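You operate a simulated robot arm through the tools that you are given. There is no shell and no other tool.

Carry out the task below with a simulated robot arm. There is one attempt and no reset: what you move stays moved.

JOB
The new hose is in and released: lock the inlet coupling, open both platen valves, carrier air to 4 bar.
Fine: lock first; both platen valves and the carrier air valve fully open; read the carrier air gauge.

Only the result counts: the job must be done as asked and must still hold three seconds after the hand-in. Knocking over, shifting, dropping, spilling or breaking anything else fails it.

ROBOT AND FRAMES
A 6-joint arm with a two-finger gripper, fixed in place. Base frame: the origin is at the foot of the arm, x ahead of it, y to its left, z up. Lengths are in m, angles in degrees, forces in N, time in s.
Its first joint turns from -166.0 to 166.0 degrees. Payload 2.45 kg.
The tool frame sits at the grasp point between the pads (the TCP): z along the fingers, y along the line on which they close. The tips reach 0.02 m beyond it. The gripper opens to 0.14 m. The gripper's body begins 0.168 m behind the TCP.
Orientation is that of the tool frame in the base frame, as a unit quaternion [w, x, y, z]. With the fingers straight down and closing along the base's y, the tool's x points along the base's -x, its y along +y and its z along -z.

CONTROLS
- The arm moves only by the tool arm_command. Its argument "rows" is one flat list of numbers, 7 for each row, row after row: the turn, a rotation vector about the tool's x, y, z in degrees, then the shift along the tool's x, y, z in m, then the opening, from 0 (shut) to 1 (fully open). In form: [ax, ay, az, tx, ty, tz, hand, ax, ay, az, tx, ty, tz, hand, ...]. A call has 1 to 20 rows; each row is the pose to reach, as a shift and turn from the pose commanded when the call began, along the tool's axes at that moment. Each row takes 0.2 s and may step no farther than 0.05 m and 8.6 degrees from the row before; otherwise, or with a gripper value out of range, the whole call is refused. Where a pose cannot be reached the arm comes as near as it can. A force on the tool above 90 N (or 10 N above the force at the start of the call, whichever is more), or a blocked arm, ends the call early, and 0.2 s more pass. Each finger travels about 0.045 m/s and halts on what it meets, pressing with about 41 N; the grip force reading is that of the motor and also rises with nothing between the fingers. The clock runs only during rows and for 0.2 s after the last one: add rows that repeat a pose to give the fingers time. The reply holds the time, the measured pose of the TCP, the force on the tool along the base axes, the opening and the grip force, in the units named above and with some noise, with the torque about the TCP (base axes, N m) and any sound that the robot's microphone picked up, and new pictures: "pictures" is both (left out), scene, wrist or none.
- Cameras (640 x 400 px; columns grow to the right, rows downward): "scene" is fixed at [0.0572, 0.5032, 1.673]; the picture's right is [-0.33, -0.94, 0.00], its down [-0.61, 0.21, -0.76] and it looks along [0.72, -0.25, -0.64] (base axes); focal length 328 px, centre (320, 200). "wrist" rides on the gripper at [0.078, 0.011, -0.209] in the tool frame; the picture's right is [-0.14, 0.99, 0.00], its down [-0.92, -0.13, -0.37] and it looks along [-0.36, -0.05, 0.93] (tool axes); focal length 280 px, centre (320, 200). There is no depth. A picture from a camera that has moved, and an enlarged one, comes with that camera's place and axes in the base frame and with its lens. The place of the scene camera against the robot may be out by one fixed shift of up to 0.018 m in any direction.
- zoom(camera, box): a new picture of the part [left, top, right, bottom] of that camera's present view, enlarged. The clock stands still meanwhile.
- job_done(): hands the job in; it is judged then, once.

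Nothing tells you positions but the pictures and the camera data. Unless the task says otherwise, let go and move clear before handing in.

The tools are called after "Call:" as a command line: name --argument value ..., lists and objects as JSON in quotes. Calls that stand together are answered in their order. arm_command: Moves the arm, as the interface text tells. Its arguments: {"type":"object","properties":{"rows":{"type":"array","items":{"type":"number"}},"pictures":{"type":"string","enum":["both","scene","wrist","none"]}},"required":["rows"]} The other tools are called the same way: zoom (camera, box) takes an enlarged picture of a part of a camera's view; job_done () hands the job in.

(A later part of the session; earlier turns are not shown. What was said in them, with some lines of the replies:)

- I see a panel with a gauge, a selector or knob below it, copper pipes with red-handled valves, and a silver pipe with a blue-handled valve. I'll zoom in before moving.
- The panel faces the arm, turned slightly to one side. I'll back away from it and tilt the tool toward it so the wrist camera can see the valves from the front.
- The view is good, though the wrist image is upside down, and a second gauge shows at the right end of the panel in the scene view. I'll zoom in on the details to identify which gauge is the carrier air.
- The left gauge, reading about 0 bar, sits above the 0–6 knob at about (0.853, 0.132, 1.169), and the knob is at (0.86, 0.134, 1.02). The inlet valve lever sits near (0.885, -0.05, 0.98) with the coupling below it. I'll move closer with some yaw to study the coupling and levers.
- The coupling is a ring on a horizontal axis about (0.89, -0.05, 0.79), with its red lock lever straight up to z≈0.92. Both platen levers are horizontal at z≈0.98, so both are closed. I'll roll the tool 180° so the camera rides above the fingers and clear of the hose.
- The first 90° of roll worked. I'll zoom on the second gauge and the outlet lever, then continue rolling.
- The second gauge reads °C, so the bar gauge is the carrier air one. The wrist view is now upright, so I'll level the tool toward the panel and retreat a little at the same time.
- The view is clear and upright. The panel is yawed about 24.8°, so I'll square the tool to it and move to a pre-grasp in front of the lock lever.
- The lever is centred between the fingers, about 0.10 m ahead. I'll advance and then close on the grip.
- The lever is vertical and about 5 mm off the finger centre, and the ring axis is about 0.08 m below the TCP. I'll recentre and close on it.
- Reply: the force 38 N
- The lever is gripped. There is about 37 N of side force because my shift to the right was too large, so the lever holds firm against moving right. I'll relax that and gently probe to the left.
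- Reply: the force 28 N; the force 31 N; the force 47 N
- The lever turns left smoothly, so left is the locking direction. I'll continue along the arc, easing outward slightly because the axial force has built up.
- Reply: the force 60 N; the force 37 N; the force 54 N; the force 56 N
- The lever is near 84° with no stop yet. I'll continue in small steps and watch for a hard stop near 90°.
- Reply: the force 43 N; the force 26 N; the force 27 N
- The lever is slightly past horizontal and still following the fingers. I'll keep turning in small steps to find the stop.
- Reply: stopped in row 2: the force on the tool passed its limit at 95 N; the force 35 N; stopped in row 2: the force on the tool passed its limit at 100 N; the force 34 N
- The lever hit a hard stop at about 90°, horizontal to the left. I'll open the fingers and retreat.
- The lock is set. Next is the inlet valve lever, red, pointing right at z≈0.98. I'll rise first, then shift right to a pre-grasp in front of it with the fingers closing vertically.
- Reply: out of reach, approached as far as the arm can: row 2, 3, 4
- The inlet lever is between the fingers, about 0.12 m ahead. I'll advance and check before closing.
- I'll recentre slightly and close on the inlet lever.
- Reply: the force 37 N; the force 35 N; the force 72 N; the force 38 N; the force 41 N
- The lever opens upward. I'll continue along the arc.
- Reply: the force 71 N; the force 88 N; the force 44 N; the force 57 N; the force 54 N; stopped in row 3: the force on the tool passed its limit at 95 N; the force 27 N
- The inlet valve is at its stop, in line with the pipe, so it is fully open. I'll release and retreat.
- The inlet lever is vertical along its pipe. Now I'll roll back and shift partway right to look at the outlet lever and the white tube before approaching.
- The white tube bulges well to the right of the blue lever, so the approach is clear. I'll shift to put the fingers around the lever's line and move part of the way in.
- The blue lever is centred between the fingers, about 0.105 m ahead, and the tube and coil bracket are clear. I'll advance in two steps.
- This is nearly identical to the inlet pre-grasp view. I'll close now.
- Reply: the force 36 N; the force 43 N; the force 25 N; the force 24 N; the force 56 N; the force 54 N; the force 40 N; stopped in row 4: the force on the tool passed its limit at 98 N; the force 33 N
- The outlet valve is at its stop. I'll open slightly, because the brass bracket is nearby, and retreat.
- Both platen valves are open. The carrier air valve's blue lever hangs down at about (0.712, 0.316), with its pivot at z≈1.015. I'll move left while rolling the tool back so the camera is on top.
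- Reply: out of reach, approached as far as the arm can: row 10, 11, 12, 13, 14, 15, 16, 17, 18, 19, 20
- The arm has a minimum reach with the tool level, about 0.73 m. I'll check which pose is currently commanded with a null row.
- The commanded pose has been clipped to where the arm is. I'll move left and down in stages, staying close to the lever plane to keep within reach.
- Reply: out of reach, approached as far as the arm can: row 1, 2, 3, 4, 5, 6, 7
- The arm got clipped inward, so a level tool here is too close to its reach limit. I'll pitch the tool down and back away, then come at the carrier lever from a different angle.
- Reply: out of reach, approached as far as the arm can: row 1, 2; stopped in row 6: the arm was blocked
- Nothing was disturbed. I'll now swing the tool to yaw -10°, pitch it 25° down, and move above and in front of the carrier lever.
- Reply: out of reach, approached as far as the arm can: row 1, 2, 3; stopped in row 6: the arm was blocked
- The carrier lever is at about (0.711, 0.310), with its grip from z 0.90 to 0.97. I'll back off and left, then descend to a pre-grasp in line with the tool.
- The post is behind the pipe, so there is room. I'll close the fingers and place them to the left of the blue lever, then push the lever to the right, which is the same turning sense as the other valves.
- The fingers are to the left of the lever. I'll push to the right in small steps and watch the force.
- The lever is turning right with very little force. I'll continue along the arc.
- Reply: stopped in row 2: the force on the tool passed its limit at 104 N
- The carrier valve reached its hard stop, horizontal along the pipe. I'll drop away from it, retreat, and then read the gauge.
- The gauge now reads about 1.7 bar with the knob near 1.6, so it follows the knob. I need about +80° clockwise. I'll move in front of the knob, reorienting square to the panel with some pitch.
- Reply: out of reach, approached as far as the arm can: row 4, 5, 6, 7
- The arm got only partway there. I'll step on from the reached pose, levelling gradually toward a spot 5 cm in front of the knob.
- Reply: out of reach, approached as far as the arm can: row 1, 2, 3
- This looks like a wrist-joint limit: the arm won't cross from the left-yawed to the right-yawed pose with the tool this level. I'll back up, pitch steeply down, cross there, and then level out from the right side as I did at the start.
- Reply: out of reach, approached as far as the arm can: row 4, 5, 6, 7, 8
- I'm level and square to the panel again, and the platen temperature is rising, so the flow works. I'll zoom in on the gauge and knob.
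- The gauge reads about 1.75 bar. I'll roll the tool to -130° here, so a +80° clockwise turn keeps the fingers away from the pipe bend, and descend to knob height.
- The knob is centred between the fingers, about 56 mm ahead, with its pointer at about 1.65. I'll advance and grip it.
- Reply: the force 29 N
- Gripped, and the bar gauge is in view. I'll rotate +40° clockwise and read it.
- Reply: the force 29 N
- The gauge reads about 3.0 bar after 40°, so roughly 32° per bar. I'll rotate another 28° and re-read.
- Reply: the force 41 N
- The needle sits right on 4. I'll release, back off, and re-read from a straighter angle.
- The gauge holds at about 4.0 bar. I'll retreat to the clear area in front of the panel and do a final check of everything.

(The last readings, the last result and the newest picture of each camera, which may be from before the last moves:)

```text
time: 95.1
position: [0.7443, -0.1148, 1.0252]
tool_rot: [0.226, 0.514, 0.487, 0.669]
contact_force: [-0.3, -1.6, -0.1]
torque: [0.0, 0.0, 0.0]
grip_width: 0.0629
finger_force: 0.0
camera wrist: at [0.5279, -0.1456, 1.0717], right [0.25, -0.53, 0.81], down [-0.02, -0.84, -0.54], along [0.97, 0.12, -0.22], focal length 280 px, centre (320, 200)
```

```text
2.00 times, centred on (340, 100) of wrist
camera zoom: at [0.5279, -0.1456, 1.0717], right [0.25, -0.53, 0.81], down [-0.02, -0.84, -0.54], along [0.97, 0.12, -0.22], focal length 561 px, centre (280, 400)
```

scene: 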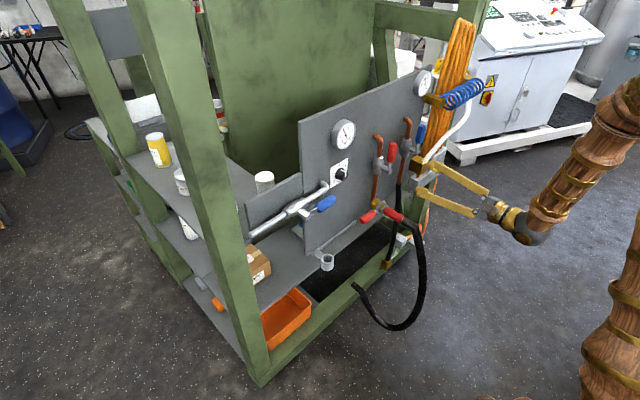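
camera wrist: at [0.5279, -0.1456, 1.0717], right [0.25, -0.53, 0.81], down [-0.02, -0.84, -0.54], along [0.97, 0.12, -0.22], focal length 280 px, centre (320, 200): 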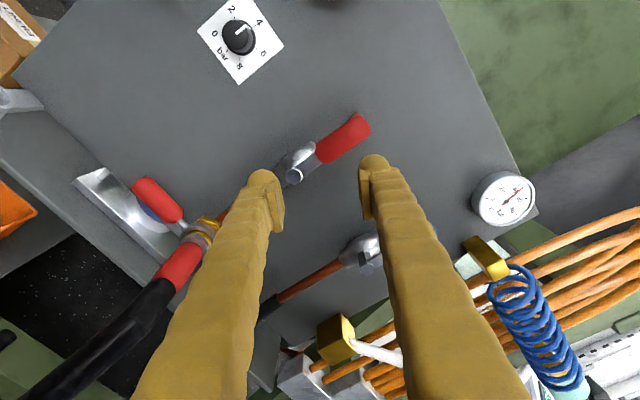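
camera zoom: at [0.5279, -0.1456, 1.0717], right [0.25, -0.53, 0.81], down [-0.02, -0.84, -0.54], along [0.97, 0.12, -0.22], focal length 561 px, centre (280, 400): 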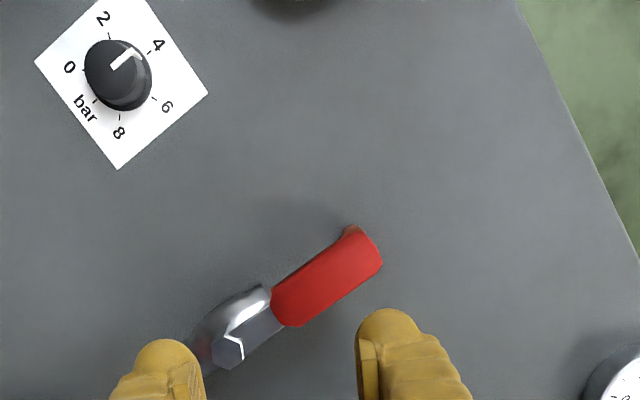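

Everything looks right, but I want to verify the carrier lever's alignment with its pipe more precisely.

Call:
zoom --camera "scene" --box '[245, 165, 355, 245]'

Call:
zoom --camera "scene" --box '[350, 110, 440, 240]'

```text
5.00 times, centred on (300, 205) of scene
camera zoom: at [0.0572, 0.5032, 1.673], right [-0.33, -0.94, 0.0], down [-0.61, 0.21, -0.76], along [0.72, -0.25, -0.64], focal length 1640 px, centre (420, 175)
```

zoom: 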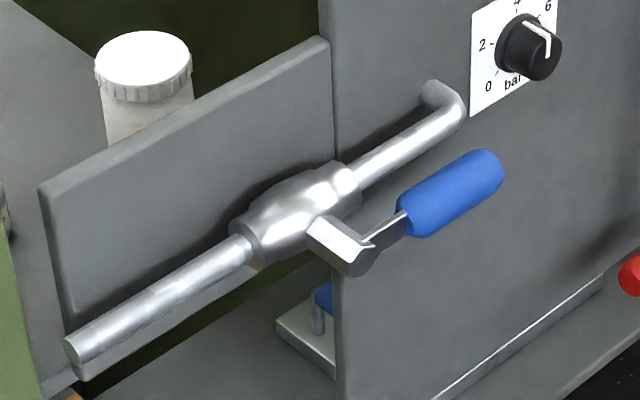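

```text
3.08 times, centred on (395, 175) of scene
camera zoom: at [0.0572, 0.5032, 1.673], right [-0.33, -0.94, 0.0], down [-0.61, 0.21, -0.76], along [0.72, -0.25, -0.64], focal length 1009 px, centre (89, 277)
```

zoom: 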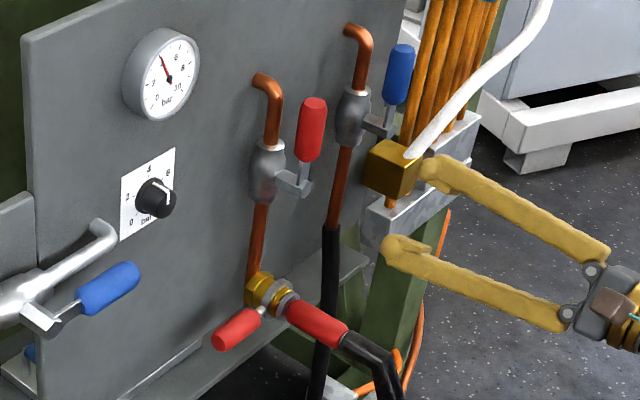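

The lock lever is at its stop, and both platen levers are in line with their pipes. The carrier lever is parallel to its pipe, the gauge is steady at about 4 bar, and the arm is clear, so I'm handing in.

Call:
job_done

```text
The job is handed in.
```

The inlet coupling is locked, both platen valves and the carrier air valve are fully open, and the carrier air gauge reads about 4.0 bar.

- **Lock:** I turned the red coupling lever about 90° to the left until it hit its stop. I did this before opening anything.
- **Platen valves:** The red and blue levers both went up to their stops and now line up with their pipes. The platen temperature was climbing afterwards, from about 20 °C to 45 °C.
- **Carrier air:** The blue lever was pushed to its stop and lies along its pipe. With the valve open the gauge showed about 1.7 bar. I turned the regulator knob up until the needle sat on 4, and it had not moved about 3 seconds later.

I read the gauge from camera images at an angle, so allow roughly ±0.05 bar. The arm had trouble reaching some positions around the carrier valve, but nothing was knocked or moved. It let go and was backed clear before the hand-in.
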